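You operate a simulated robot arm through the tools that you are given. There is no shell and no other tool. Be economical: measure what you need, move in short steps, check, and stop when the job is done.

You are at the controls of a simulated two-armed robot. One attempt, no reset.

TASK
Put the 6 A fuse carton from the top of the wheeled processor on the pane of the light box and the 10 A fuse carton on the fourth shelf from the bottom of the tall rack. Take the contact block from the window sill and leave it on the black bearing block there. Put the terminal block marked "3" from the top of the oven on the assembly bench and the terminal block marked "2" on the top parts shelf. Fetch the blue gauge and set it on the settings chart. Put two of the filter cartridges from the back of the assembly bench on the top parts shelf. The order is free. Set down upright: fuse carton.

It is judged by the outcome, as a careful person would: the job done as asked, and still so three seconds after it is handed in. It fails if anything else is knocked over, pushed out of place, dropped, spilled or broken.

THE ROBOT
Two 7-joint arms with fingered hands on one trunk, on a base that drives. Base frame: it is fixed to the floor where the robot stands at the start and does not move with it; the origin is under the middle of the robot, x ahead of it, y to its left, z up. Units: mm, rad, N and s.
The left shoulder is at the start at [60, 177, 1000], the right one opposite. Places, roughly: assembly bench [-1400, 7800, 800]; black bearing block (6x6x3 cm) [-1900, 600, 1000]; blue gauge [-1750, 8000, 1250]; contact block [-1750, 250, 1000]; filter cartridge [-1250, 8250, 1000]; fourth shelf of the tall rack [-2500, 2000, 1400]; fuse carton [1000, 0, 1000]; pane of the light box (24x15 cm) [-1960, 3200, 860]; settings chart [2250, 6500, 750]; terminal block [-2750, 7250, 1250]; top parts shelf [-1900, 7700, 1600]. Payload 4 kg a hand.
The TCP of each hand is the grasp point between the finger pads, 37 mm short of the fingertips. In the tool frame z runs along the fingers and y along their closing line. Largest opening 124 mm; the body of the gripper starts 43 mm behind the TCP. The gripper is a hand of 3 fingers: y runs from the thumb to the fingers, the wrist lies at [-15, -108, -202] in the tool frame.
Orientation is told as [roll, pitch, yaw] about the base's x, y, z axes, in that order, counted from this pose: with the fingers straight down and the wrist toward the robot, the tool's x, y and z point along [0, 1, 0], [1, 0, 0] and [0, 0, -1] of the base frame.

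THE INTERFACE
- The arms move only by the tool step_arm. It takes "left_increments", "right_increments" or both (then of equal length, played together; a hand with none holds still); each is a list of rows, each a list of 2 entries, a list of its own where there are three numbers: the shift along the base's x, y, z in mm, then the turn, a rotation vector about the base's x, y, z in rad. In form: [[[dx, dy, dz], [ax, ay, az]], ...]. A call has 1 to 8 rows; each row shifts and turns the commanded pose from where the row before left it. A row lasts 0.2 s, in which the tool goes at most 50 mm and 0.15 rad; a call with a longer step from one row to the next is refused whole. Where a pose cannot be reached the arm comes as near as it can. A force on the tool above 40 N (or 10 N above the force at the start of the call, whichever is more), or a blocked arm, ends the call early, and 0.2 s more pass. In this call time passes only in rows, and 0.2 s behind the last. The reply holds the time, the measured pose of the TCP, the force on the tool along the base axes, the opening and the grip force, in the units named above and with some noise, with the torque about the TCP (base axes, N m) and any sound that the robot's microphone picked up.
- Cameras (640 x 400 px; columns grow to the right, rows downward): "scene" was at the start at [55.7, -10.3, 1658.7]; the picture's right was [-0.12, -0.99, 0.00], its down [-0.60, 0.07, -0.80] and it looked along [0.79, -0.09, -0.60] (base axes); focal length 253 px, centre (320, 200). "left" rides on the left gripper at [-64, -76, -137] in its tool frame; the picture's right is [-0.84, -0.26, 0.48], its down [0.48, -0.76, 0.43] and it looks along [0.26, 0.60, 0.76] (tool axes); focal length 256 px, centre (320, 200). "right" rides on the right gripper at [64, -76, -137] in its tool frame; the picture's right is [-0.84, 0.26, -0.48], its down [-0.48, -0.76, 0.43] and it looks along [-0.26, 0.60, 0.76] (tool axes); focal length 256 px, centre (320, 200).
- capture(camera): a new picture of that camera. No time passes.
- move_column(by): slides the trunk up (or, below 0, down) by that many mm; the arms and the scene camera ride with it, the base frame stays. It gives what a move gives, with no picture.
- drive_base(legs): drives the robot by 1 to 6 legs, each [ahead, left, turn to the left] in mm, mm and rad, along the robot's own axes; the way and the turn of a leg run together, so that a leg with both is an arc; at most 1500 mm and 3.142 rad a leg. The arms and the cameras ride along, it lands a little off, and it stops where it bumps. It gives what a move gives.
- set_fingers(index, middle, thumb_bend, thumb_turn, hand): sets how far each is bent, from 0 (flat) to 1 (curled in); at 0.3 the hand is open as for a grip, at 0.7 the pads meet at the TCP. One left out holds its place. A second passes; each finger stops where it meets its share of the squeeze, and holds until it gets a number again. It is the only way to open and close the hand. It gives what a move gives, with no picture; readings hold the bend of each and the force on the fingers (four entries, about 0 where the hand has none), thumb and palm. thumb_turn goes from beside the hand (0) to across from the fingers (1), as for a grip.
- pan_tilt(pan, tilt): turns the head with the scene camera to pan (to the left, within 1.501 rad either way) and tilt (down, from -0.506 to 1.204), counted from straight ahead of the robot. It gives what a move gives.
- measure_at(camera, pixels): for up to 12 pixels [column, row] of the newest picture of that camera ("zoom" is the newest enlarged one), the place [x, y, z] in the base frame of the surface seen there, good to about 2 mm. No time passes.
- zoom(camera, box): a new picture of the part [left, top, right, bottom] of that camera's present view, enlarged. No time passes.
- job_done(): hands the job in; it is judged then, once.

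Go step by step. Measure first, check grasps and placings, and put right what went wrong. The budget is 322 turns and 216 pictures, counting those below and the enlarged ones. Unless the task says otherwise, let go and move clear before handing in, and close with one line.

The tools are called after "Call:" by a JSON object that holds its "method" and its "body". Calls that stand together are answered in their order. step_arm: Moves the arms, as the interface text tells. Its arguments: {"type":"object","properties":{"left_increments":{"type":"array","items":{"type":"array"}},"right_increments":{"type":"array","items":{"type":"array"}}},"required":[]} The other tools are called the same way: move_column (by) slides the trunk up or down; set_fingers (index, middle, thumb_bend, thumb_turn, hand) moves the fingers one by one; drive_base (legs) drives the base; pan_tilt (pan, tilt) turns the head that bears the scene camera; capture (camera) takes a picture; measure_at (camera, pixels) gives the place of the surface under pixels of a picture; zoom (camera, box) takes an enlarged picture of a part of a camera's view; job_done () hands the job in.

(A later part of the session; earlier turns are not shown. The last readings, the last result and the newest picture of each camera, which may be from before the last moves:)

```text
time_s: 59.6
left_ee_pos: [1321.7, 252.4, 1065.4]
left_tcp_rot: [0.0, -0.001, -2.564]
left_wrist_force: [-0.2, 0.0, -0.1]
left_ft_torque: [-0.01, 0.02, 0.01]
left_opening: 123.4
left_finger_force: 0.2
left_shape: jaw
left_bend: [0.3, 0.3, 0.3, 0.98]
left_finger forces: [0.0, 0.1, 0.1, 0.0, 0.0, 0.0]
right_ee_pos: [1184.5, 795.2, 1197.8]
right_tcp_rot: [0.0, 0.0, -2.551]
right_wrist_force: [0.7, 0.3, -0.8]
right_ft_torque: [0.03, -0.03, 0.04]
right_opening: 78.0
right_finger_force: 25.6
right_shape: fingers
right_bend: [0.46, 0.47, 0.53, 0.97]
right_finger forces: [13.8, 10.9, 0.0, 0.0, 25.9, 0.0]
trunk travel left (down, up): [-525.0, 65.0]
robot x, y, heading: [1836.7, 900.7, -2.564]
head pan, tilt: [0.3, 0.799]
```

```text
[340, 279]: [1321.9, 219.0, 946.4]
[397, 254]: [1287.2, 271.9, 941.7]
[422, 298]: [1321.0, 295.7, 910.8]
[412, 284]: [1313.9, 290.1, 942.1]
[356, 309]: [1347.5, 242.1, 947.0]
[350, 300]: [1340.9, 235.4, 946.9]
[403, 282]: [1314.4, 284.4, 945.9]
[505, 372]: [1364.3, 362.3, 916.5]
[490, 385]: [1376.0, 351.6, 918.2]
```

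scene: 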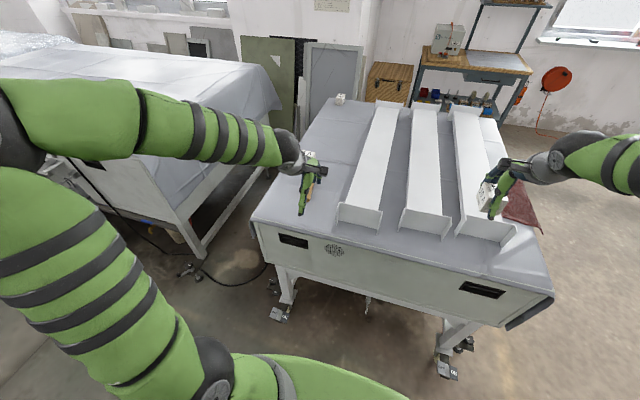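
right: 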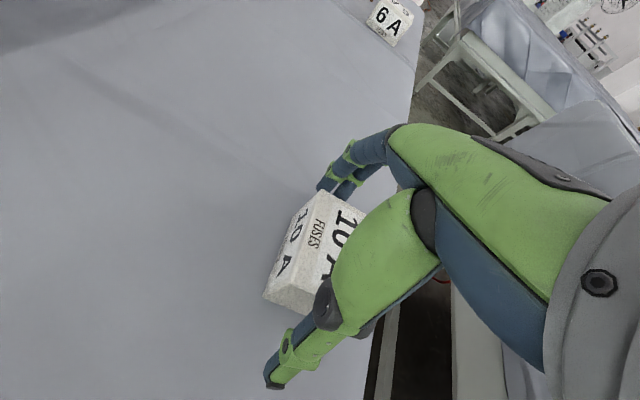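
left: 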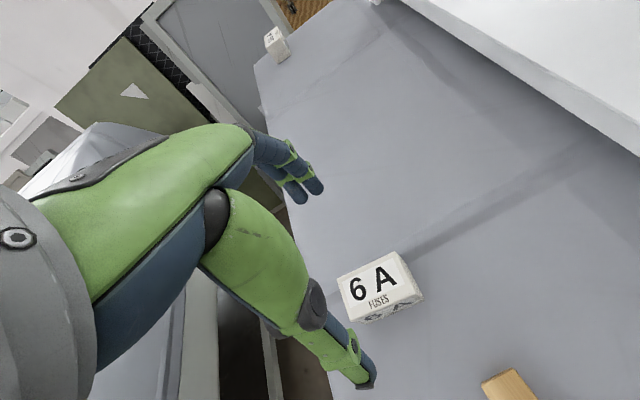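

The 6 A centre is (1318,256) and the hand's yaw already matches. I'll descend and grip across its short side.

Call:
{"method": "step_arm", "body": {"left_increments": [[[-3, 3, -35], [0, 0, 0]], [[0, 0, -35], [0, 0, 0]], [[0, 0, -35], [0, 0, 0]], [[0, 0, -20], [0, 0, 0]]]}}

Call:
{"method": "capture", "body": {"camera": "left"}}

```text
time_s: 60.6
left_ee_pos: [1319.9, 255.0, 938.0]
left_tcp_rot: [0.0, 0.0, -2.564]
left_wrist_force: [1.0, 0.1, 0.1]
left_ft_torque: [0.01, 0.01, -0.01]
left_opening: 123.7
left_finger_force: 0.0
left_shape: jaw
left_bend: [0.3, 0.3, 0.3, 0.98]
left_finger forces: [0.1, 0.1, 0.0, 0.0, 0.0, 0.1]
right_ee_pos: [1185.3, 796.0, 1199.1]
right_tcp_rot: [0.0, 0.0, -2.55]
right_wrist_force: [-0.6, 0.1, -1.9]
right_ft_torque: [0.0, -0.02, 0.01]
right_opening: 77.9
right_finger_force: 25.1
right_shape: fingers
right_bend: [0.46, 0.47, 0.53, 0.97]
right_finger forces: [13.9, 10.9, 0.0, 0.0, 25.7, 0.0]
trunk travel left (down, up): [-525.0, 65.0]
robot x, y, heading: [1838.4, 902.5, -2.559]
head pan, tilt: [0.3, 0.799]
```

```text
186 pictures are left
```

left: 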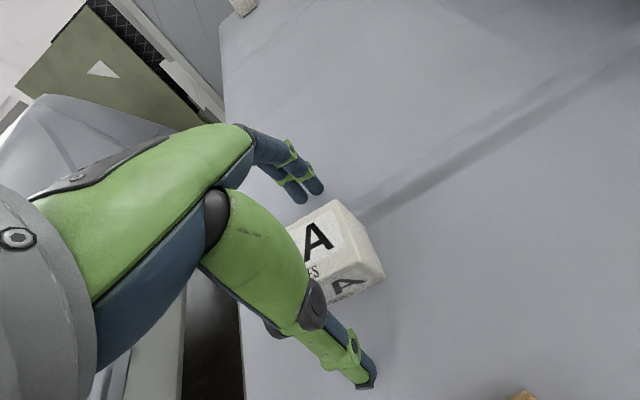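

Call:
{"method": "set_fingers", "body": {"hand": "left", "index": 0.68, "middle": 0.68, "thumb_bend": 0.68}}

Call:
{"method": "step_arm", "body": {"left_increments": [[[0, 0, 20], [0, 0, 0]], [[0, 0, 40], [0, 0, 0]], [[0, 0, 40], [0, 0, 0]]]}}

Call:
{"method": "capture", "body": {"camera": "left"}}

Call:
{"method": "zoom", "body": {"camera": "scene", "box": [240, 80, 400, 200]}}

```text
time_s: 61.6
left_ee_pos: [1320.0, 255.2, 941.5]
left_tcp_rot: [-0.001, -0.004, -2.565]
left_wrist_force: [0.1, -3.2, 22.4]
left_ft_torque: [-0.56, 0.48, 0.02]
left_opening: 49.6
left_finger_force: 32.4
left_shape: fingers
left_bend: [0.55, 0.56, 0.6, 0.97]
left_finger forces: [14.2, 22.9, 0.0, 0.0, 28.0, 0.0]
right_ee_pos: [1187.1, 798.0, 1199.6]
right_tcp_rot: [-0.002, -0.001, -2.551]
right_wrist_force: [-0.2, -0.4, -0.6]
right_ft_torque: [0.0, -0.02, 0.01]
right_opening: 78.2
right_finger_force: 24.9
right_shape: fingers
right_bend: [0.46, 0.47, 0.53, 0.97]
right_finger forces: [13.8, 10.9, 0.1, 0.0, 25.8, 0.0]
trunk travel left (down, up): [-525.0, 65.0]
robot x, y, heading: [1836.7, 907.8, -2.557]
head pan, tilt: [0.3, 0.799]
```

```text
time_s: 62.4
left_ee_pos: [1318.7, 259.0, 1038.2]
left_tcp_rot: [0.001, 0.003, -2.564]
left_wrist_force: [-0.2, -0.4, -1.5]
left_ft_torque: [0.01, 0.01, 0.01]
left_opening: 48.8
left_finger_force: 25.2
left_shape: fingers
left_bend: [0.55, 0.57, 0.6, 0.97]
left_finger forces: [15.4, 10.4, 0.1, 0.0, 25.4, 0.0]
right_ee_pos: [1185.0, 795.6, 1199.8]
right_tcp_rot: [0.0, 0.0, -2.552]
right_wrist_force: [-0.2, -0.5, -0.6]
right_ft_torque: [-0.01, -0.01, -0.01]
right_opening: 78.1
right_finger_force: 25.0
right_shape: fingers
right_bend: [0.46, 0.47, 0.53, 0.97]
right_finger forces: [13.8, 10.8, 0.0, 0.1, 25.9, 0.1]
trunk travel left (down, up): [-525.0, 65.0]
robot x, y, heading: [1839.8, 901.9, -2.565]
head pan, tilt: [0.3, 0.799]
```

```text
185 pictures are left
```

left: 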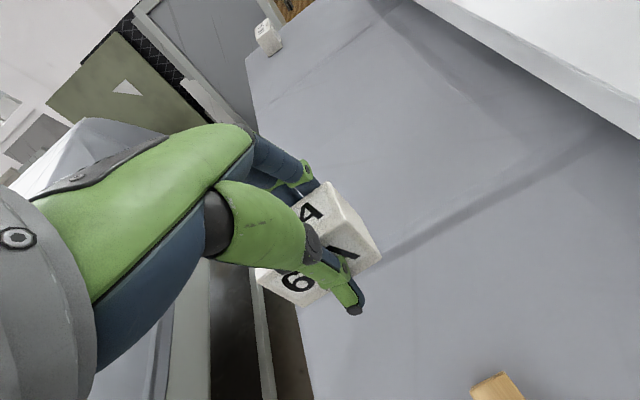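

```text
3.33 times, centred on (320, 140) of scene
```

zoom: 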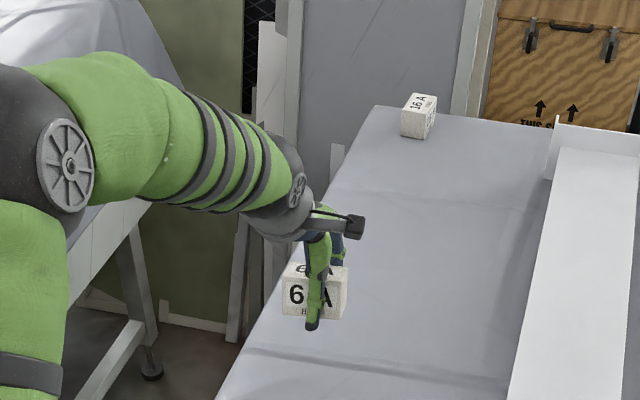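

The 6 A carton is held upright. I'll raise and retract the left arm, then back away along the way I came.

Call:
{"method": "step_arm", "body": {"left_increments": [[[0, 0, 45], [0, 0, 0]], [[20, 20, 40], [0, 0, 0]], [[32, 33, 15], [0, 0, 0]], [[32, 33, 10], [0, 0, 0]], [[32, 33, 10], [0, 0, 0]], [[32, 33, 10], [0, 0, 0]], [[32, 33, 10], [0, 0, 0]]]}}

Call:
{"method": "drive_base", "body": {"legs": [[-203, -104, 0], [71, -1358, 0], [1160, -874, 0], [0, 0, -1.0]]}}

Call:
{"method": "pan_tilt", "body": {"pan": 0.0, "tilt": 0.35}}

Call:
{"method": "capture", "body": {"camera": "scene"}}

```text
time_s: 64.0
left_ee_pos: [1498.9, 440.1, 1179.5]
left_tcp_rot: [-0.001, 0.0, -2.564]
left_wrist_force: [-0.4, 0.2, -1.4]
left_ft_torque: [-0.02, 0.05, 0.02]
left_opening: 48.8
left_finger_force: 25.6
left_shape: fingers
left_bend: [0.55, 0.57, 0.6, 0.96]
left_finger forces: [15.3, 10.4, 0.1, 0.0, 25.4, 0.0]
right_ee_pos: [1187.4, 796.3, 1200.1]
right_tcp_rot: [0.001, -0.001, -2.551]
right_wrist_force: [0.3, -0.4, -1.0]
right_ft_torque: [0.03, 0.0, 0.0]
right_opening: 77.7
right_finger_force: 25.3
right_shape: fingers
right_bend: [0.46, 0.47, 0.53, 0.97]
right_finger forces: [13.8, 10.9, 0.0, 0.0, 25.6, 0.1]
trunk travel left (down, up): [-525.0, 65.0]
robot x, y, heading: [1835.7, 903.7, -2.565]
head pan, tilt: [0.3, 0.799]
```

```text
time_s: 81.5
left_ee_pos: [-882.8, 2289.2, 1180.0]
left_tcp_rot: [0.001, 0.0, 2.733]
left_wrist_force: [-0.3, -1.0, -1.0]
left_ft_torque: [-0.03, -0.02, 0.0]
left_opening: 48.8
left_finger_force: 25.0
left_shape: fingers
left_bend: [0.55, 0.57, 0.6, 0.96]
left_finger forces: [14.9, 10.2, 0.0, 0.0, 24.9, 0.1]
right_ee_pos: [-758.0, 2747.5, 1197.8]
right_tcp_rot: [0.0, 0.0, 2.746]
right_wrist_force: [-0.7, 0.3, -1.4]
right_ft_torque: [0.0, -0.02, -0.01]
right_opening: 77.4
right_finger_force: 24.9
right_shape: fingers
right_bend: [0.46, 0.47, 0.53, 0.97]
right_finger forces: [13.7, 10.6, 0.0, 0.0, 25.2, 0.0]
trunk travel left (down, up): [-525.0, 65.0]
robot x, y, heading: [-306.2, 2269.0, 2.729]
head pan, tilt: [0.3, 0.799]
```

```text
time_s: 82.4
left_ee_pos: [-882.8, 2289.1, 1178.8]
left_tcp_rot: [0.001, 0.0, 2.733]
left_wrist_force: [0.6, 0.2, -1.4]
left_ft_torque: [0.01, 0.0, 0.02]
left_opening: 48.5
left_finger_force: 25.2
left_shape: fingers
left_bend: [0.55, 0.57, 0.6, 0.96]
left_finger forces: [14.9, 10.2, 0.1, 0.0, 24.8, 0.0]
right_ee_pos: [-757.2, 2746.4, 1198.8]
right_tcp_rot: [-0.001, -0.001, 2.745]
right_wrist_force: [0.1, 1.1, -0.7]
right_ft_torque: [-0.02, -0.02, 0.01]
right_opening: 77.5
right_finger_force: 24.9
right_shape: fingers
right_bend: [0.46, 0.47, 0.53, 0.97]
right_finger forces: [13.7, 10.6, 0.1, 0.1, 25.3, 0.1]
trunk travel left (down, up): [-525.0, 65.0]
robot x, y, heading: [-310.9, 2262.1, 2.734]
head pan, tilt: [0.0, 0.351]
```

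```text
183 pictures are left
```

scene: 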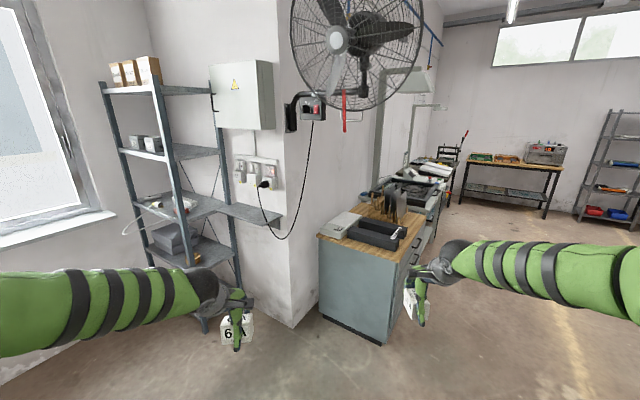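

I can see the rack on the left and the cabinet/bench corner in the middle. I'll zoom to find the light box and measure the cabinet.

Call:
{"method": "zoom", "body": {"camera": "scene", "box": [310, 120, 470, 240]}}

Call:
{"method": "measure_at", "body": {"camera": "scene", "pixels": [[318, 236], [390, 255], [425, 200], [370, 235], [345, 220], [400, 185], [320, 110], [340, 40], [385, 345], [420, 165]]}}

```text
3.33 times, centred on (390, 180) of scene
```

zoom: 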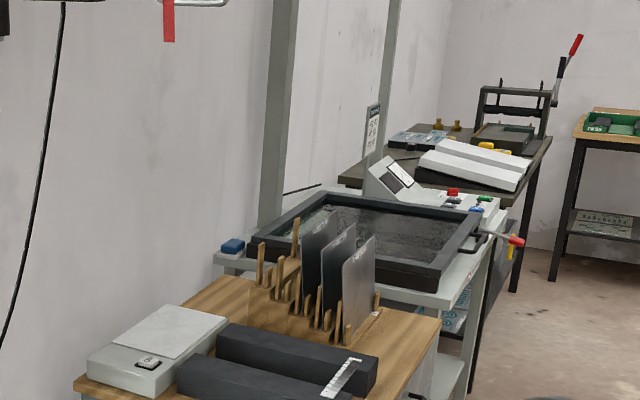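

```text
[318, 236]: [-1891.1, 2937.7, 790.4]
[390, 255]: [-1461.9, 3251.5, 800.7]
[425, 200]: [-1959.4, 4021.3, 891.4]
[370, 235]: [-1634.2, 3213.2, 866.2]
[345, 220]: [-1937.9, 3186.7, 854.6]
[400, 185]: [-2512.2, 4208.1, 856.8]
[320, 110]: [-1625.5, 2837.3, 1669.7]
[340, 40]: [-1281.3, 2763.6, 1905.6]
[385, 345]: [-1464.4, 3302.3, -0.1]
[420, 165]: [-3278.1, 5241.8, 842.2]
```

The light box is the white box at (345,220), z about 857. The wall fan hangs near (-1280,2764), so I'll measure its bottom, the wall corner and the tools.

Call:
{"method": "measure_at", "body": {"camera": "scene", "pixels": [[293, 325], [270, 310], [292, 110], [350, 105], [365, 100], [415, 30], [300, 30], [275, 222], [235, 205], [390, 200], [345, 130], [225, 320]]}}

Call:
{"method": "zoom", "body": {"camera": "scene", "box": [310, 180, 430, 270]}}

Call:
{"method": "measure_at", "body": {"camera": "zoom", "pixels": [[60, 210], [130, 240], [180, 240], [240, 180], [150, 150], [105, 200], [160, 205], [200, 170], [150, 175], [280, 200], [400, 150], [420, 290]]}}

```text
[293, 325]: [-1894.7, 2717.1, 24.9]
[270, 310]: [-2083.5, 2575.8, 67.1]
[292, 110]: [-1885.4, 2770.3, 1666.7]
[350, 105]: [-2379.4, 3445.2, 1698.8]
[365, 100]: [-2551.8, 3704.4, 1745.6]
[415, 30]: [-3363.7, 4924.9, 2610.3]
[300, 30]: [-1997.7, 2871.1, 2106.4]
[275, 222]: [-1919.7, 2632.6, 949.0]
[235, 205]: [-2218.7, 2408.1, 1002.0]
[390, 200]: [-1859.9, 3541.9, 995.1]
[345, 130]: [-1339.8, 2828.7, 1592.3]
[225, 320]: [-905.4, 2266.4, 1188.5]
```

```text
4.44 times, centred on (370, 225) of scene
```

zoom: 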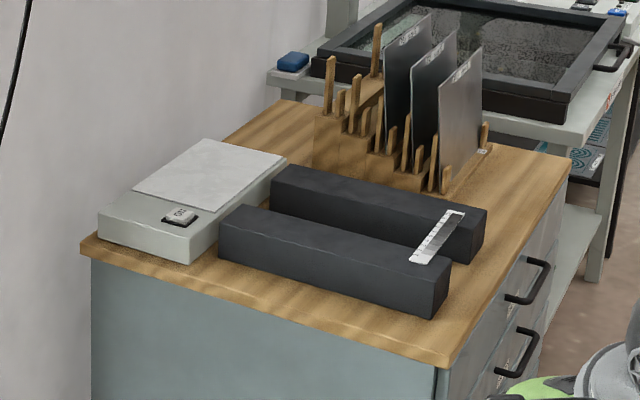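

```text
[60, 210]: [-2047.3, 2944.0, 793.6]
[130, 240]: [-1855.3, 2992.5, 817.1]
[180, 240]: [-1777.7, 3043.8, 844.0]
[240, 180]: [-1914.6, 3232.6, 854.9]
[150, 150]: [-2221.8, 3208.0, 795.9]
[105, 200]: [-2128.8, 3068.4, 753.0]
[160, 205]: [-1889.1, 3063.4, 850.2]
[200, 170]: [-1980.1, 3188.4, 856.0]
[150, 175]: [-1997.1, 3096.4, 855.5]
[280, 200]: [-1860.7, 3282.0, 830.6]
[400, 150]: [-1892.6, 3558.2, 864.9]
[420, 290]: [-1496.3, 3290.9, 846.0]
```

The pane is centred near (-1960,3190,856) beside a wall. The fan is over (-1280,2764), so I'll raise the arms, lower the trunk 250 mm and approach from the east side.

Call:
{"method": "step_arm", "body": {"left_increments": [[[0, 0, 45], [0, 0, 0]], [[0, 0, 45], [0, 0, 0]], [[0, 0, 45], [0, 0, 0]]], "right_increments": [[[0, 0, 45], [0, 0, 0]], [[0, 0, 45], [0, 0, 0]], [[0, 0, 45], [0, 0, 0]]]}}

Call:
{"method": "move_column", "body": {"by": -250}}

Call:
{"method": "drive_base", "body": {"legs": [[1083, -314, 0], [0, 0, -0.116]]}}

Call:
{"method": "pan_tilt", "body": {"pan": 0.2, "tilt": 0.6}}

Call:
{"method": "capture", "body": {"camera": "scene"}}

Call:
{"method": "capture", "body": {"camera": "left"}}

```text
time_s: 83.2
left_ee_pos: [-881.6, 2288.4, 1316.3]
left_tcp_rot: [-0.002, 0.0, 2.732]
left_wrist_force: [0.1, -0.4, -1.8]
left_ft_torque: [0.0, 0.02, 0.02]
left_opening: 48.3
left_finger_force: 24.6
left_shape: fingers
left_bend: [0.55, 0.57, 0.61, 0.96]
left_finger forces: [14.8, 10.2, 0.0, 0.1, 24.7, 0.1]
right_ee_pos: [-757.5, 2745.9, 1334.9]
right_tcp_rot: [0.0, 0.002, 2.745]
right_wrist_force: [0.1, 0.4, -1.3]
right_ft_torque: [-0.02, -0.02, -0.01]
right_opening: 76.9
right_finger_force: 24.7
right_shape: fingers
right_bend: [0.46, 0.47, 0.53, 0.97]
right_finger forces: [13.8, 10.6, 0.0, 0.0, 24.4, 0.0]
trunk travel left (down, up): [-525.0, 65.0]
robot x, y, heading: [-307.4, 2264.5, 2.733]
head pan, tilt: [0.0, 0.351]
```

```text
time_s: 85.8
left_ee_pos: [-881.8, 2289.0, 1065.2]
left_tcp_rot: [-0.001, 0.001, 2.734]
left_wrist_force: [-0.1, 0.6, -0.7]
left_ft_torque: [-0.04, -0.02, 0.0]
left_opening: 48.4
left_finger_force: 25.5
left_shape: fingers
left_bend: [0.55, 0.57, 0.61, 0.96]
left_finger forces: [14.7, 10.2, 0.0, 0.0, 24.8, 0.0]
right_ee_pos: [-758.0, 2746.4, 1085.4]
right_tcp_rot: [-0.001, -0.001, 2.744]
right_wrist_force: [-1.0, -0.7, -1.2]
right_ft_torque: [0.01, -0.02, -0.03]
right_opening: 77.2
right_finger_force: 24.4
right_shape: fingers
right_bend: [0.46, 0.47, 0.53, 0.97]
right_finger forces: [13.7, 10.6, 0.0, 0.1, 24.5, 0.1]
trunk travel left (down, up): [-275.0, 315.0]
robot x, y, heading: [-308.2, 2261.0, 2.731]
head pan, tilt: [0.0, 0.351]
```

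```text
time_s: 92.2
left_ee_pos: [-1763.0, 3079.4, 1065.5]
left_tcp_rot: [0.001, 0.0, 2.621]
left_wrist_force: [0.4, 0.1, -2.1]
left_ft_torque: [0.01, 0.0, 0.03]
left_opening: 48.5
left_finger_force: 25.2
left_shape: fingers
left_bend: [0.55, 0.57, 0.61, 0.96]
left_finger forces: [14.9, 10.2, 0.0, 0.0, 24.7, 0.1]
right_ee_pos: [-1591.0, 3520.0, 1084.6]
right_tcp_rot: [-0.002, 0.0, 2.637]
right_wrist_force: [0.1, 0.3, -1.1]
right_ft_torque: [0.01, -0.01, -0.01]
right_opening: 77.0
right_finger_force: 24.1
right_shape: fingers
right_bend: [0.46, 0.47, 0.53, 0.97]
right_finger forces: [13.8, 10.6, 0.0, 0.1, 24.4, 0.1]
trunk travel left (down, up): [-275.0, 315.0]
robot x, y, heading: [-1200.1, 2993.3, 2.617]
head pan, tilt: [0.0, 0.351]
```

```text
time_s: 92.9
left_ee_pos: [-1763.2, 3080.1, 1065.2]
left_tcp_rot: [0.0, -0.001, 2.622]
left_wrist_force: [0.6, -0.1, -0.9]
left_ft_torque: [-0.03, -0.01, 0.0]
left_opening: 48.6
left_finger_force: 25.3
left_shape: fingers
left_bend: [0.55, 0.57, 0.61, 0.96]
left_finger forces: [14.8, 10.2, 0.1, 0.0, 24.7, 0.1]
right_ee_pos: [-1590.8, 3518.9, 1084.9]
right_tcp_rot: [-0.001, 0.001, 2.635]
right_wrist_force: [0.4, 0.9, -0.6]
right_ft_torque: [-0.01, -0.01, -0.03]
right_opening: 76.9
right_finger_force: 24.3
right_shape: fingers
right_bend: [0.46, 0.47, 0.53, 0.97]
right_finger forces: [13.8, 10.6, 0.1, 0.0, 24.4, 0.0]
trunk travel left (down, up): [-275.0, 315.0]
robot x, y, heading: [-1194.4, 2993.7, 2.619]
head pan, tilt: [0.201, 0.6]
```

```text
180 pictures are left
```

scene: 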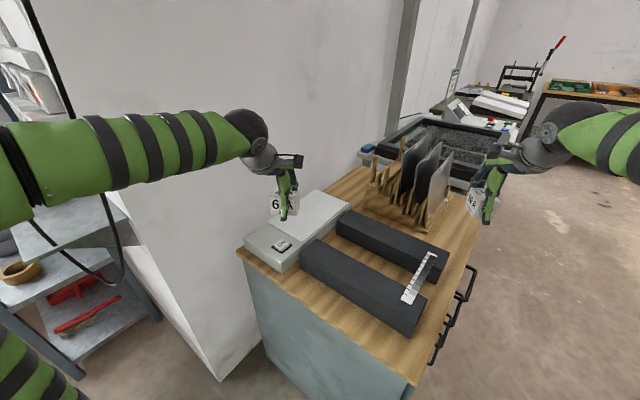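

```text
179 pictures are left
```

left: 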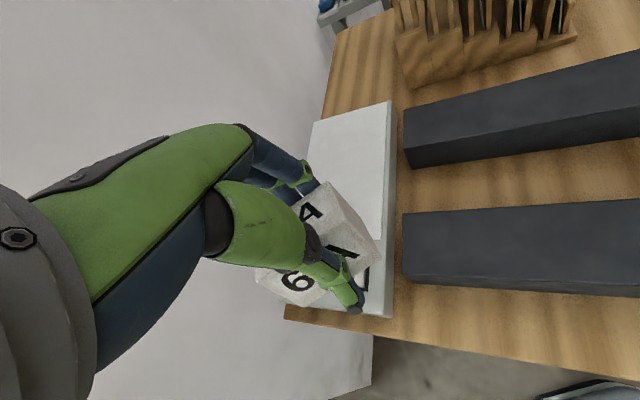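

Call:
{"method": "measure_at", "body": {"camera": "left", "pixels": [[312, 128], [388, 106], [382, 230], [350, 160], [318, 160], [380, 180]]}}

Call:
{"method": "zoom", "body": {"camera": "scene", "box": [230, 160, 370, 280]}}

Call:
{"method": "measure_at", "body": {"camera": "zoom", "pixels": [[175, 315], [380, 140], [545, 205], [300, 395], [250, 290], [400, 240], [450, 200], [210, 225], [200, 200]]}}

```text
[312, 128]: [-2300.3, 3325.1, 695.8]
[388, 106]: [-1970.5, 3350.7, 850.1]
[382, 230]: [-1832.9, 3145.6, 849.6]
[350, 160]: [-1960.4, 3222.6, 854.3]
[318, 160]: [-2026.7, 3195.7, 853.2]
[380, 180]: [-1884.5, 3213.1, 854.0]
```

```text
3.33 times, centred on (300, 220) of scene
```

zoom: 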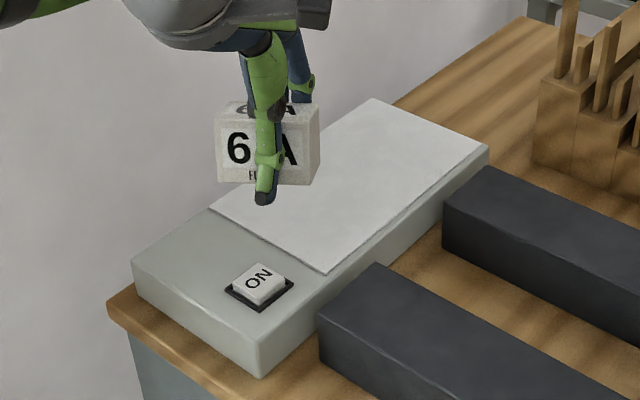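

```text
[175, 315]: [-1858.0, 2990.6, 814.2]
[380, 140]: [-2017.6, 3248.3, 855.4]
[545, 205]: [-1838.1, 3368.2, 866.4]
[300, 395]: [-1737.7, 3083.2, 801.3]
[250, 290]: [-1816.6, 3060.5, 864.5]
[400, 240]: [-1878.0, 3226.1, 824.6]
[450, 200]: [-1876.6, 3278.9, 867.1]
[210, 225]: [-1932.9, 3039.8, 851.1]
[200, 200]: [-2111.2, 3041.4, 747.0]
```

The pane centre is about (-1952,3200,855). I'll move the left hand over it while watching forces.

Call:
{"method": "step_arm", "body": {"left_increments": [[[-31, 20, -5], [0, 0, 0]], [[-31, 20, -5], [0, 0, 0]], [[-31, 20, -10], [0, 0, 0]], [[-32, 20, -15], [0, 0, 0]], [[-32, 20, -20], [0, 0, 0]], [[-32, 20, -20], [0, 0, 0]]]}}

Call:
{"method": "zoom", "body": {"camera": "scene", "box": [200, 100, 400, 280]}}

```text
time_s: 94.3
left_ee_pos: [-1952.7, 3197.4, 987.8]
left_tcp_rot: [0.0, 0.0, 2.621]
left_wrist_force: [-0.6, -0.6, -1.0]
left_ft_torque: [-0.02, -0.01, -0.03]
left_opening: 48.4
left_finger_force: 25.1
left_shape: fingers
left_bend: [0.55, 0.57, 0.61, 0.96]
left_finger forces: [14.8, 10.3, 0.1, 0.0, 24.6, 0.1]
right_ee_pos: [-1591.7, 3519.2, 1084.8]
right_tcp_rot: [0.0, 0.001, 2.636]
right_wrist_force: [-0.3, -0.4, -0.7]
right_ft_torque: [0.0, -0.01, 0.0]
right_opening: 76.9
right_finger_force: 24.4
right_shape: fingers
right_bend: [0.46, 0.47, 0.53, 0.97]
right_finger forces: [13.8, 10.6, 0.0, 0.1, 24.3, 0.1]
trunk travel left (down, up): [-275.0, 315.0]
robot x, y, heading: [-1196.6, 2994.3, 2.624]
head pan, tilt: [0.201, 0.6]
```

```text
2.22 times, centred on (300, 190) of scene
```

zoom: 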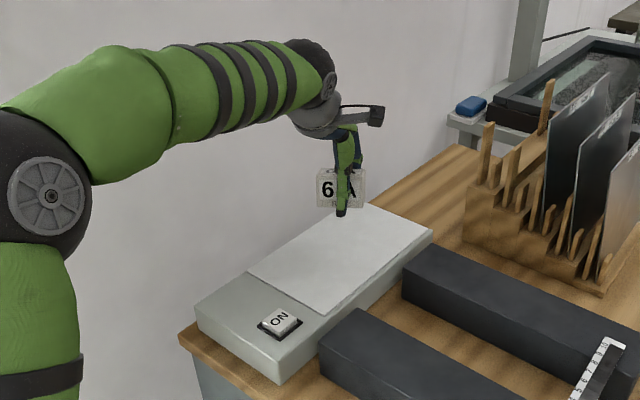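

Call:
{"method": "measure_at", "body": {"camera": "zoom", "pixels": [[254, 271], [321, 308], [427, 235], [368, 208], [342, 255], [335, 205], [350, 180]]}}

```text
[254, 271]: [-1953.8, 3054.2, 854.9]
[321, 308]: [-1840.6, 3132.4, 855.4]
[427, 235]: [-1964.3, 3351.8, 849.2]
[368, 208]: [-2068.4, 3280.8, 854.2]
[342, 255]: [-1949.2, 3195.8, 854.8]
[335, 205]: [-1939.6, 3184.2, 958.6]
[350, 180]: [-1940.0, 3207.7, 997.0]
```

The carton is right over the pane centre. I'll lower it gently.

Call:
{"method": "step_arm", "body": {"left_increments": [[[0, 3, -40], [0, 0, 0]], [[0, 2, -30], [0, 0, 0]], [[0, 0, -12], [0, 0, 0]], [[0, 0, -6], [0, 0, 0]]]}}

Call:
{"method": "zoom", "body": {"camera": "scene", "box": [250, 140, 370, 240]}}

```text
time_s: 95.3
left_ee_pos: [-1954.2, 3202.4, 900.3]
left_tcp_rot: [0.0, 0.001, 2.623]
left_wrist_force: [0.4, 0.2, -1.4]
left_ft_torque: [0.0, 0.0, -0.03]
left_opening: 48.6
left_finger_force: 25.3
left_shape: fingers
left_bend: [0.55, 0.57, 0.61, 0.96]
left_finger forces: [14.8, 10.3, 0.0, 0.1, 24.9, 0.0]
right_ee_pos: [-1590.8, 3519.8, 1084.2]
right_tcp_rot: [0.0, 0.0, 2.635]
right_wrist_force: [-1.2, -0.1, -2.3]
right_ft_torque: [0.0, -0.01, -0.01]
right_opening: 76.8
right_finger_force: 24.4
right_shape: fingers
right_bend: [0.46, 0.47, 0.53, 0.97]
right_finger forces: [13.8, 10.5, 0.0, 0.0, 24.4, 0.0]
trunk travel left (down, up): [-275.0, 315.0]
robot x, y, heading: [-1195.3, 2988.6, 2.622]
head pan, tilt: [0.201, 0.6]
```

```text
4.00 times, centred on (310, 190) of scene
```

zoom: 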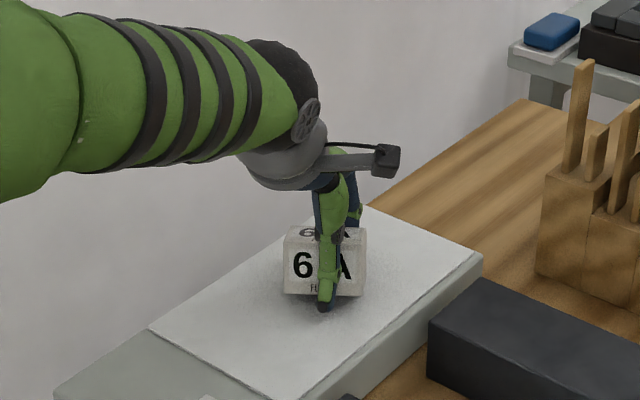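

The carton is a few millimetres above the pane, so I'll step down 2 mm at a time until the force reads contact.

Call:
{"method": "step_arm", "body": {"left_increments": [[[0, 0, -2], [0, 0, 0]], [[0, 0, -2], [0, 0, 0]]]}}

```text
time_s: 95.9
left_ee_pos: [-1953.7, 3204.2, 899.2]
left_tcp_rot: [-0.001, -0.002, 2.621]
left_wrist_force: [0.4, -2.1, 4.9]
left_ft_torque: [-0.06, 0.13, 0.04]
left_opening: 48.0
left_finger_force: 26.3
left_shape: fingers
left_bend: [0.55, 0.57, 0.61, 0.96]
left_finger forces: [14.6, 11.3, 0.1, 0.1, 25.9, 0.0]
right_ee_pos: [-1590.6, 3518.1, 1085.6]
right_tcp_rot: [-0.001, 0.0, 2.635]
right_wrist_force: [0.2, 0.4, -0.5]
right_ft_torque: [0.01, 0.0, -0.02]
right_opening: 76.8
right_finger_force: 24.4
right_shape: fingers
right_bend: [0.46, 0.47, 0.53, 0.97]
right_finger forces: [13.9, 10.6, 0.0, 0.1, 24.5, 0.1]
trunk travel left (down, up): [-275.0, 315.0]
robot x, y, heading: [-1191.7, 2993.3, 2.624]
head pan, tilt: [0.201, 0.6]
```

Contact made: z force went from about -1 to +5 N. I'll release.

Call:
{"method": "set_fingers", "body": {"hand": "left", "index": 0.3, "middle": 0.3, "thumb_bend": 0.3}}

Call:
{"method": "step_arm", "body": {"left_increments": [[[0, 0, 30], [0, 0, 0]], [[0, 0, 40], [0, 0, 0]], [[0, 0, 40], [0, 0, 0]], [[0, 0, 40], [0, 0, 0]]]}}

Call:
{"method": "zoom", "body": {"camera": "scene", "box": [220, 110, 380, 260]}}

```text
time_s: 96.9
left_ee_pos: [-1952.5, 3204.5, 897.2]
left_tcp_rot: [0.0, 0.001, 2.62]
left_wrist_force: [-0.3, -1.4, 0.3]
left_ft_torque: [0.0, -0.04, -0.01]
left_opening: 123.0
left_finger_force: 0.0
left_shape: fingers
left_bend: [0.3, 0.3, 0.3, 0.97]
left_finger forces: [0.0, 0.0, 0.0, 0.1, 0.1, 0.0]
right_ee_pos: [-1589.9, 3519.9, 1085.2]
right_tcp_rot: [-0.001, 0.0, 2.635]
right_wrist_force: [0.5, -0.5, -1.1]
right_ft_torque: [0.0, -0.03, 0.01]
right_opening: 77.2
right_finger_force: 24.2
right_shape: fingers
right_bend: [0.46, 0.47, 0.53, 0.97]
right_finger forces: [13.8, 10.6, 0.1, 0.0, 24.3, 0.0]
trunk travel left (down, up): [-275.0, 315.0]
robot x, y, heading: [-1196.7, 2993.8, 2.624]
head pan, tilt: [0.201, 0.6]
```

```text
time_s: 97.9
left_ee_pos: [-1954.4, 3203.9, 1044.6]
left_tcp_rot: [-0.001, -0.001, 2.621]
left_wrist_force: [0.1, 0.4, 0.9]
left_ft_torque: [0.03, -0.01, 0.01]
left_opening: 123.2
left_finger_force: 0.0
left_shape: fingers
left_bend: [0.3, 0.3, 0.3, 0.97]
left_finger forces: [0.0, 0.1, 0.0, 0.0, 0.0, 0.0]
right_ee_pos: [-1590.5, 3519.7, 1084.5]
right_tcp_rot: [0.001, 0.0, 2.634]
right_wrist_force: [0.5, 0.0, -1.8]
right_ft_torque: [-0.03, -0.01, 0.02]
right_opening: 76.6
right_finger_force: 24.7
right_shape: fingers
right_bend: [0.46, 0.47, 0.53, 0.97]
right_finger forces: [13.8, 10.5, 0.0, 0.0, 24.2, 0.0]
trunk travel left (down, up): [-275.0, 315.0]
robot x, y, heading: [-1197.1, 2994.7, 2.62]
head pan, tilt: [0.201, 0.6]
```

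```text
2.67 times, centred on (300, 185) of scene
```

zoom: 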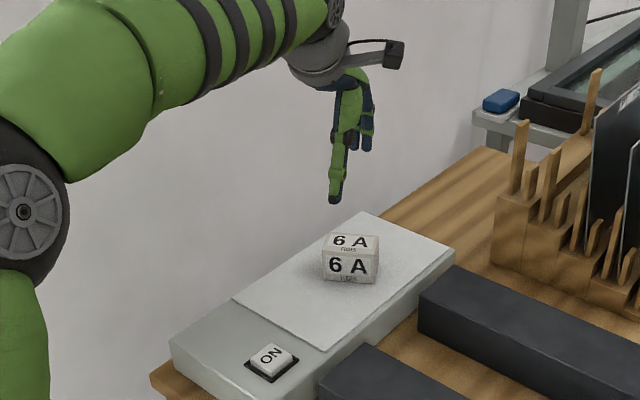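

The 6 A carton stands upright on the pane. I'll retract the left hand, back off and move toward the rack.

Call:
{"method": "step_arm", "body": {"left_increments": [[[38, -24, 15], [0, 0, 0]], [[38, -24, 10], [0, 0, 0]], [[38, -24, 0], [0, 0, 0]], [[38, -24, 0], [0, 0, 0]], [[38, -24, 0], [0, 0, 0]]]}}

Call:
{"method": "drive_base", "body": {"legs": [[-925, 615, 0], [0, 0, -0.42], [173, 1173, 0]]}}

Call:
{"method": "move_column", "body": {"by": 310}}

Call:
{"method": "pan_tilt", "body": {"pan": 0.15, "tilt": 0.25}}

Call:
{"method": "capture", "body": {"camera": "scene"}}

```text
time_s: 99.1
left_ee_pos: [-1760.6, 3083.5, 1072.7]
left_tcp_rot: [0.0, 0.0, 2.62]
left_wrist_force: [-0.2, 0.7, -1.1]
left_ft_torque: [-0.02, 0.02, -0.02]
left_opening: 123.2
left_finger_force: 0.1
left_shape: fingers
left_bend: [0.3, 0.3, 0.3, 0.97]
left_finger forces: [0.1, 0.0, 0.1, 0.1, 0.0, 0.0]
right_ee_pos: [-1590.5, 3519.3, 1084.7]
right_tcp_rot: [0.0, 0.0, 2.634]
right_wrist_force: [-0.2, 0.2, -0.9]
right_ft_torque: [0.02, 0.04, -0.03]
right_opening: 76.9
right_finger_force: 24.1
right_shape: fingers
right_bend: [0.46, 0.47, 0.53, 0.97]
right_finger forces: [13.9, 10.5, 0.0, 0.0, 24.3, 0.1]
trunk travel left (down, up): [-275.0, 315.0]
robot x, y, heading: [-1195.9, 2990.2, 2.623]
head pan, tilt: [0.201, 0.6]
```

```text
time_s: 111.7
left_ee_pos: [-2238.4, 1790.4, 1071.8]
left_tcp_rot: [0.0, 0.001, 2.172]
left_wrist_force: [0.4, -0.2, 0.1]
left_ft_torque: [-0.01, 0.0, 0.02]
left_opening: 123.3
left_finger_force: 0.1
left_shape: fingers
left_bend: [0.3, 0.3, 0.3, 0.97]
left_finger forces: [0.0, 0.0, 0.0, 0.1, 0.0, 0.1]
right_ee_pos: [-1894.7, 2107.4, 1084.8]
right_tcp_rot: [0.0, -0.001, 2.184]
right_wrist_force: [0.4, -0.4, -0.9]
right_ft_torque: [-0.01, -0.03, -0.01]
right_opening: 76.8
right_finger_force: 24.1
right_shape: fingers
right_bend: [0.46, 0.48, 0.53, 0.97]
right_finger forces: [13.7, 10.2, 0.0, 0.1, 24.2, 0.1]
trunk travel left (down, up): [-275.0, 315.0]
robot x, y, heading: [-1768.5, 1457.9, 2.17]
head pan, tilt: [0.201, 0.6]
```

```text
time_s: 114.7
left_ee_pos: [-2237.0, 1790.5, 1382.9]
left_tcp_rot: [0.0, -0.001, 2.171]
left_wrist_force: [0.4, -0.6, -0.2]
left_ft_torque: [-0.01, 0.01, -0.03]
left_opening: 123.2
left_finger_force: 0.0
left_shape: fingers
left_bend: [0.3, 0.3, 0.3, 0.97]
left_finger forces: [0.1, 0.0, 0.0, 0.1, 0.0, 0.1]
right_ee_pos: [-1891.8, 2106.5, 1394.9]
right_tcp_rot: [0.0, 0.0, 2.185]
right_wrist_force: [-0.3, -0.6, -1.1]
right_ft_torque: [-0.04, -0.02, -0.01]
right_opening: 76.8
right_finger_force: 24.0
right_shape: fingers
right_bend: [0.46, 0.48, 0.53, 0.97]
right_finger forces: [13.8, 10.4, 0.1, 0.1, 24.2, 0.0]
trunk travel left (down, up): [-585.0, 5.0]
robot x, y, heading: [-1770.0, 1462.5, 2.173]
head pan, tilt: [0.201, 0.6]
```

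```text
time_s: 115.6
left_ee_pos: [-2236.7, 1790.0, 1382.9]
left_tcp_rot: [0.0, 0.001, 2.171]
left_wrist_force: [-0.4, 0.4, -0.8]
left_ft_torque: [0.0, 0.01, 0.03]
left_opening: 123.2
left_finger_force: 0.1
left_shape: fingers
left_bend: [0.3, 0.3, 0.3, 0.97]
left_finger forces: [0.0, 0.1, 0.0, 0.0, 0.1, 0.0]
right_ee_pos: [-1893.3, 2106.8, 1394.3]
right_tcp_rot: [-0.001, 0.0, 2.185]
right_wrist_force: [0.2, -0.3, -0.7]
right_ft_torque: [-0.02, -0.02, 0.0]
right_opening: 77.0
right_finger_force: 23.6
right_shape: fingers
right_bend: [0.46, 0.48, 0.53, 0.97]
right_finger forces: [13.8, 10.4, 0.1, 0.0, 24.2, 0.1]
trunk travel left (down, up): [-585.0, 5.0]
robot x, y, heading: [-1770.9, 1460.9, 2.168]
head pan, tilt: [0.15, 0.25]
```

```text
174 pictures are left
```

scene: 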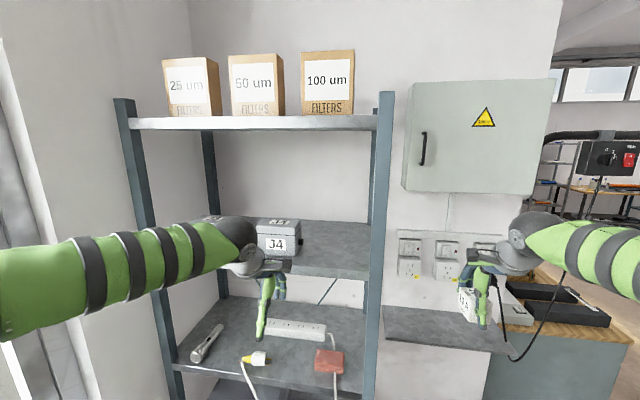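

The fourth shelf's right half, around (335,240), is free. I'll measure it along with the posts and the upper shelf.

Call:
{"method": "measure_at", "body": {"camera": "scene", "pixels": [[340, 240], [325, 228], [345, 262], [360, 245], [299, 245], [290, 225], [380, 230], [386, 150], [250, 128], [350, 126], [340, 274], [302, 272]]}}

```text
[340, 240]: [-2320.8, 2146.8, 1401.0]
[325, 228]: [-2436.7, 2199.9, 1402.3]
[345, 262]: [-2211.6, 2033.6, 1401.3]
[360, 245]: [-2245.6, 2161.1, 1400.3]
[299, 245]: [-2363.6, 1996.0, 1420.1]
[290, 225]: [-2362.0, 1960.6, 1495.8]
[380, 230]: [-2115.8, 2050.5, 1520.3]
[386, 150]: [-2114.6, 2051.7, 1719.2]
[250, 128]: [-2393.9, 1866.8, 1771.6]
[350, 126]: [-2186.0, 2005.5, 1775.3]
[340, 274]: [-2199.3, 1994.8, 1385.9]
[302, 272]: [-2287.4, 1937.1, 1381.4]
```

The shelf top is at z 1401, and a good free spot is (-2299,2085). First I'll lower the left hand out of the way and raise the right hand in front of the rack.

Call:
{"method": "step_arm", "body": {"left_increments": [[[8, -12, -40], [0, 0, 0]], [[8, -12, -40], [0, 0, 0]], [[8, -12, -40], [0, 0, 0]], [[8, -12, -40], [0, 0, 0]], [[8, -12, -40], [0, 0, 0]], [[-10, -8, -40], [0, 0, 0]], [[-10, -8, 0], [0, 0, 0]], [[0, 0, 0], [0, 0, 0]]], "right_increments": [[[5, -40, 10], [0, 0, 0]], [[0, -40, 15], [0, 0, 0]], [[-5, -40, 15], [0, 0, 0]], [[-35, -30, 15], [0, 0, 0]], [[-40, -20, 15], [0, 0, 0]], [[-40, -20, 15], [0, 0, 0]], [[-40, -20, 0], [0, 0, 0]], [[-40, -10, 0], [0, 0, 0]]]}}

Call:
{"method": "capture", "body": {"camera": "scene"}}

```text
time_s: 117.4
left_ee_pos: [-2220.7, 1713.6, 1142.0]
left_tcp_rot: [-0.003, 0.002, 2.172]
left_wrist_force: [0.1, -0.1, 0.6]
left_ft_torque: [0.02, -0.03, -0.01]
left_opening: 123.2
left_finger_force: 0.1
left_shape: fingers
left_bend: [0.3, 0.3, 0.3, 0.98]
left_finger forces: [0.0, 0.0, 0.0, 0.1, 0.1, 0.0]
right_ee_pos: [-2093.1, 1889.6, 1478.6]
right_tcp_rot: [-0.001, 0.001, 2.184]
right_wrist_force: [0.2, 0.1, -1.3]
right_ft_torque: [0.0, -0.05, 0.0]
right_opening: 76.5
right_finger_force: 23.8
right_shape: fingers
right_bend: [0.46, 0.48, 0.53, 0.97]
right_finger forces: [13.8, 10.3, 0.1, 0.0, 24.1, 0.0]
trunk travel left (down, up): [-585.0, 5.0]
robot x, y, heading: [-1765.6, 1462.1, 2.172]
head pan, tilt: [0.15, 0.25]
```

```text
173 pictures are left
```

scene: 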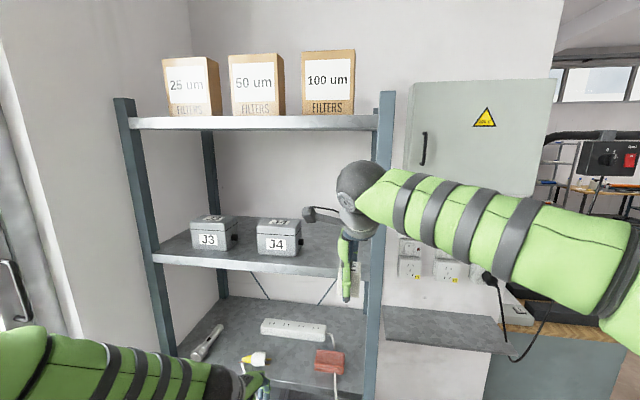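

The hand is beside the post. I'll shift left to (-2157,1867), then move inward above the shelf.

Call:
{"method": "step_arm", "body": {"right_increments": [[[-32, -12, 0], [0, 0, 0]], [[-32, -12, 0], [0, 0, 0]], [[-20, 31, 0], [0, 0, 0]], [[-20, 31, 0], [0, 0, 0]], [[-20, 31, 0], [0, 0, 0]], [[-20, 31, 0], [0, 0, 0]]]}}

Call:
{"method": "capture", "body": {"camera": "scene"}}

Call:
{"method": "capture", "body": {"camera": "right"}}

```text
time_s: 118.8
left_ee_pos: [-2219.4, 1712.9, 1141.6]
left_tcp_rot: [-0.001, 0.002, 2.171]
left_wrist_force: [-0.1, 2.0, 0.2]
left_ft_torque: [0.0, 0.0, 0.01]
left_opening: 123.4
left_finger_force: 0.1
left_shape: fingers
left_bend: [0.3, 0.3, 0.3, 0.98]
left_finger forces: [0.1, 0.0, 0.0, 0.0, 0.1, 0.0]
right_ee_pos: [-2235.0, 1985.6, 1474.8]
right_tcp_rot: [-0.002, 0.001, 2.185]
right_wrist_force: [-0.6, 0.5, -1.3]
right_ft_torque: [0.04, -0.01, -0.01]
right_opening: 76.1
right_finger_force: 23.6
right_shape: fingers
right_bend: [0.46, 0.48, 0.53, 0.97]
right_finger forces: [13.9, 10.3, 0.1, 0.0, 24.1, 0.0]
trunk travel left (down, up): [-585.0, 5.0]
robot x, y, heading: [-1769.4, 1459.0, 2.171]
head pan, tilt: [0.15, 0.25]
```

```text
172 pictures are left
```

scene: 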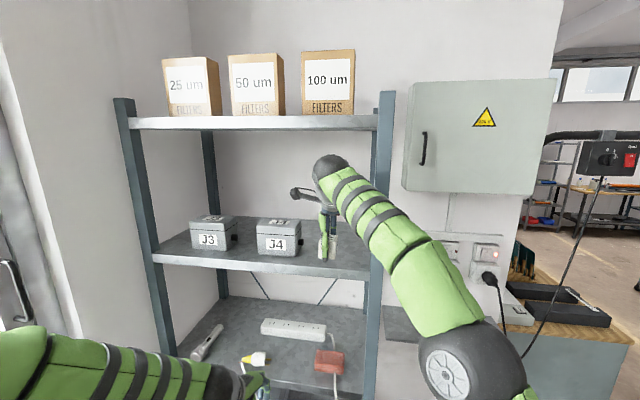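

```text
171 pictures are left
```

right: 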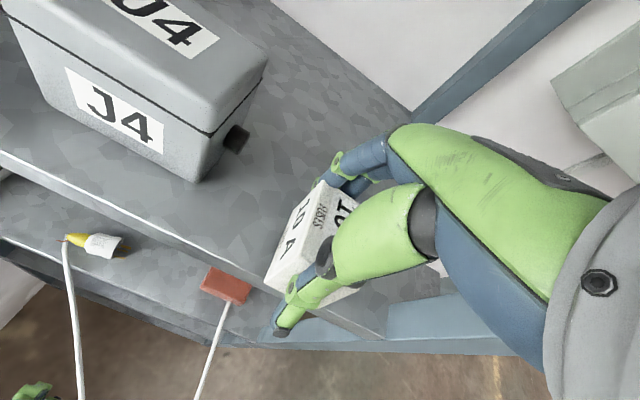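

The hand is entering cleanly. I'll check the forearm clearance to the right post and then go 67 mm deeper.

Call:
{"method": "measure_at", "body": {"camera": "scene", "pixels": [[388, 210], [400, 235], [455, 365], [345, 175], [384, 250], [375, 190], [380, 120]]}}

Call:
{"method": "step_arm", "body": {"right_increments": [[[-9, 14, 2], [0, 0, 0]], [[-9, 14, 2], [0, 0, 0]]]}}

```text
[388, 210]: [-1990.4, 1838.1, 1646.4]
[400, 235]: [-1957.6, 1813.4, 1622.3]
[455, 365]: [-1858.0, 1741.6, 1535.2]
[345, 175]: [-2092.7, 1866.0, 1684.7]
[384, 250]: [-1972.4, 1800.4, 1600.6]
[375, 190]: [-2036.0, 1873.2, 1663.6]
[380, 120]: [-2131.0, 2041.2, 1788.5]
```

```text
time_s: 119.4
left_ee_pos: [-2218.4, 1713.3, 1142.6]
left_tcp_rot: [0.001, 0.0, 2.172]
left_wrist_force: [0.2, -0.3, 0.2]
left_ft_torque: [0.03, 0.05, -0.01]
left_opening: 123.3
left_finger_force: 0.0
left_shape: fingers
left_bend: [0.3, 0.3, 0.3, 0.98]
left_finger forces: [0.0, 0.1, 0.1, 0.1, 0.0, 0.1]
right_ee_pos: [-2238.0, 2002.9, 1476.4]
right_tcp_rot: [0.0, 0.001, 2.184]
right_wrist_force: [-0.5, -0.1, -0.8]
right_ft_torque: [0.02, -0.02, -0.01]
right_opening: 76.2
right_finger_force: 23.4
right_shape: fingers
right_bend: [0.46, 0.48, 0.53, 0.97]
right_finger forces: [13.8, 10.1, 0.0, 0.0, 24.0, 0.0]
right hand out of reach, approached as far as the arm can: row 1, 2
trunk travel left (down, up): [-585.0, 5.0]
robot x, y, heading: [-1767.9, 1459.2, 2.175]
head pan, tilt: [0.15, 0.25]
```

The arm is at its reach limit, so I'll drive the base 75 mm straight ahead. That carries the hand inward, since the heading matches the rack's depth.

Call:
{"method": "drive_base", "body": {"legs": [[75, 0, 0]]}}

Call:
{"method": "capture", "body": {"camera": "right"}}

Call:
{"method": "capture", "body": {"camera": "scene"}}

```text
time_s: 120.4
left_ee_pos: [-2264.6, 1776.8, 1142.3]
left_tcp_rot: [0.0, 0.001, 2.173]
left_wrist_force: [0.4, 0.6, -1.0]
left_ft_torque: [-0.04, -0.01, -0.01]
left_opening: 123.5
left_finger_force: 0.1
left_shape: fingers
left_bend: [0.3, 0.3, 0.3, 0.98]
left_finger forces: [0.1, 0.1, 0.0, 0.0, 0.1, 0.1]
right_ee_pos: [-2286.8, 2066.3, 1473.2]
right_tcp_rot: [0.0, 0.003, 2.188]
right_wrist_force: [0.3, 0.3, -1.0]
right_ft_torque: [-0.05, -0.03, -0.01]
right_opening: 76.1
right_finger_force: 24.0
right_shape: fingers
right_bend: [0.46, 0.48, 0.53, 0.97]
right_finger forces: [13.8, 10.3, 0.1, 0.0, 23.9, 0.0]
trunk travel left (down, up): [-585.0, 5.0]
robot x, y, heading: [-1815.0, 1522.3, 2.171]
head pan, tilt: [0.15, 0.25]
```

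```text
170 pictures are left
```

right: 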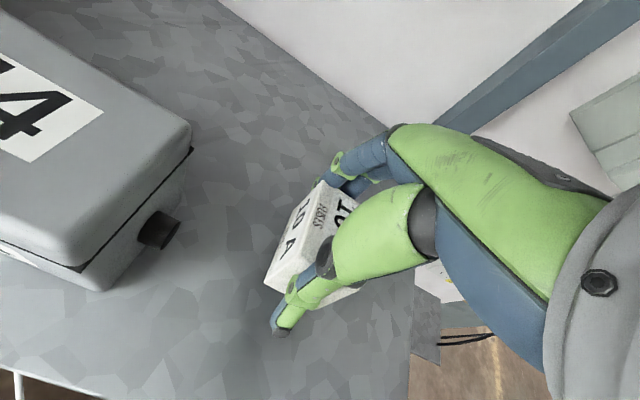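

```text
169 pictures are left
```

scene: 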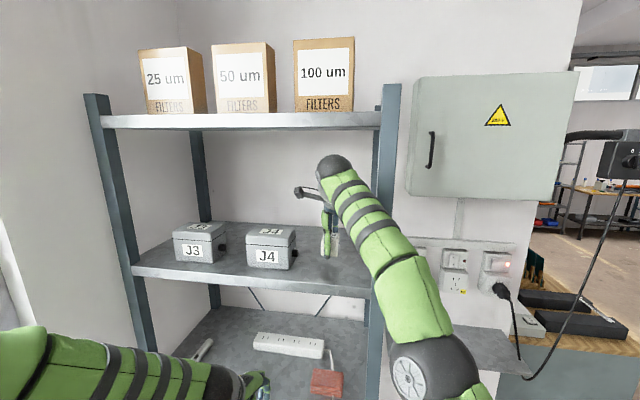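

Over the shelf with a clear surrounding. I'll lower gently.

Call:
{"method": "step_arm", "body": {"right_increments": [[[0, 0, -14], [0, 0, 0]], [[0, 0, -6], [0, 0, 0]], [[0, 0, -3], [0, 0, 0]]]}}

```text
time_s: 121.2
left_ee_pos: [-2262.9, 1775.0, 1143.7]
left_tcp_rot: [0.0, 0.0, 2.172]
left_wrist_force: [0.2, 0.4, -0.3]
left_ft_torque: [0.01, -0.02, 0.0]
left_opening: 123.0
left_finger_force: 0.1
left_shape: fingers
left_bend: [0.3, 0.3, 0.3, 0.98]
left_finger forces: [0.0, 0.0, 0.0, 0.1, 0.0, 0.0]
right_ee_pos: [-2285.5, 2065.1, 1452.6]
right_tcp_rot: [0.001, 0.001, 2.187]
right_wrist_force: [-0.9, -0.3, -0.8]
right_ft_torque: [-0.01, -0.01, 0.01]
right_opening: 76.1
right_finger_force: 24.0
right_shape: fingers
right_bend: [0.46, 0.48, 0.53, 0.97]
right_finger forces: [13.8, 10.1, 0.1, 0.0, 23.9, 0.0]
trunk travel left (down, up): [-585.0, 5.0]
robot x, y, heading: [-1813.7, 1519.5, 2.174]
head pan, tilt: [0.15, 0.25]
```

Call:
{"method": "step_arm", "body": {"right_increments": [[[0, 0, -3], [0, 0, 0]], [[0, 0, -2], [0, 0, 0]], [[0, 0, -2], [0, 0, 0]]]}}

Call:
{"method": "capture", "body": {"camera": "right"}}

```text
time_s: 122.0
left_ee_pos: [-2262.1, 1774.2, 1144.4]
left_tcp_rot: [-0.001, 0.001, 2.173]
left_wrist_force: [0.1, -0.1, -0.1]
left_ft_torque: [0.0, -0.01, 0.02]
left_opening: 123.4
left_finger_force: 0.0
left_shape: fingers
left_bend: [0.3, 0.3, 0.3, 0.98]
left_finger forces: [0.0, 0.0, 0.0, 0.0, 0.1, 0.0]
right_ee_pos: [-2284.8, 2064.1, 1449.0]
right_tcp_rot: [0.002, -0.004, 2.185]
right_wrist_force: [-2.2, -0.6, 14.0]
right_ft_torque: [0.53, 0.36, 0.05]
right_opening: 76.1
right_finger_force: 25.7
right_shape: fingers
right_bend: [0.46, 0.47, 0.53, 0.97]
right_finger forces: [14.1, 11.4, 0.0, 0.1, 26.7, 0.0]
trunk travel left (down, up): [-585.0, 5.0]
robot x, y, heading: [-1810.4, 1522.7, 2.171]
head pan, tilt: [0.15, 0.25]
```

```text
168 pictures are left
```

right: 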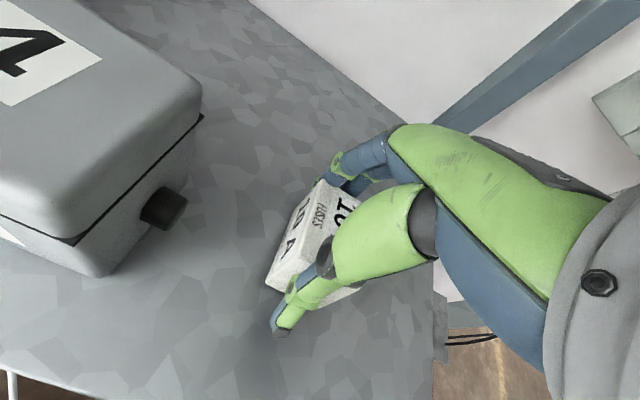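

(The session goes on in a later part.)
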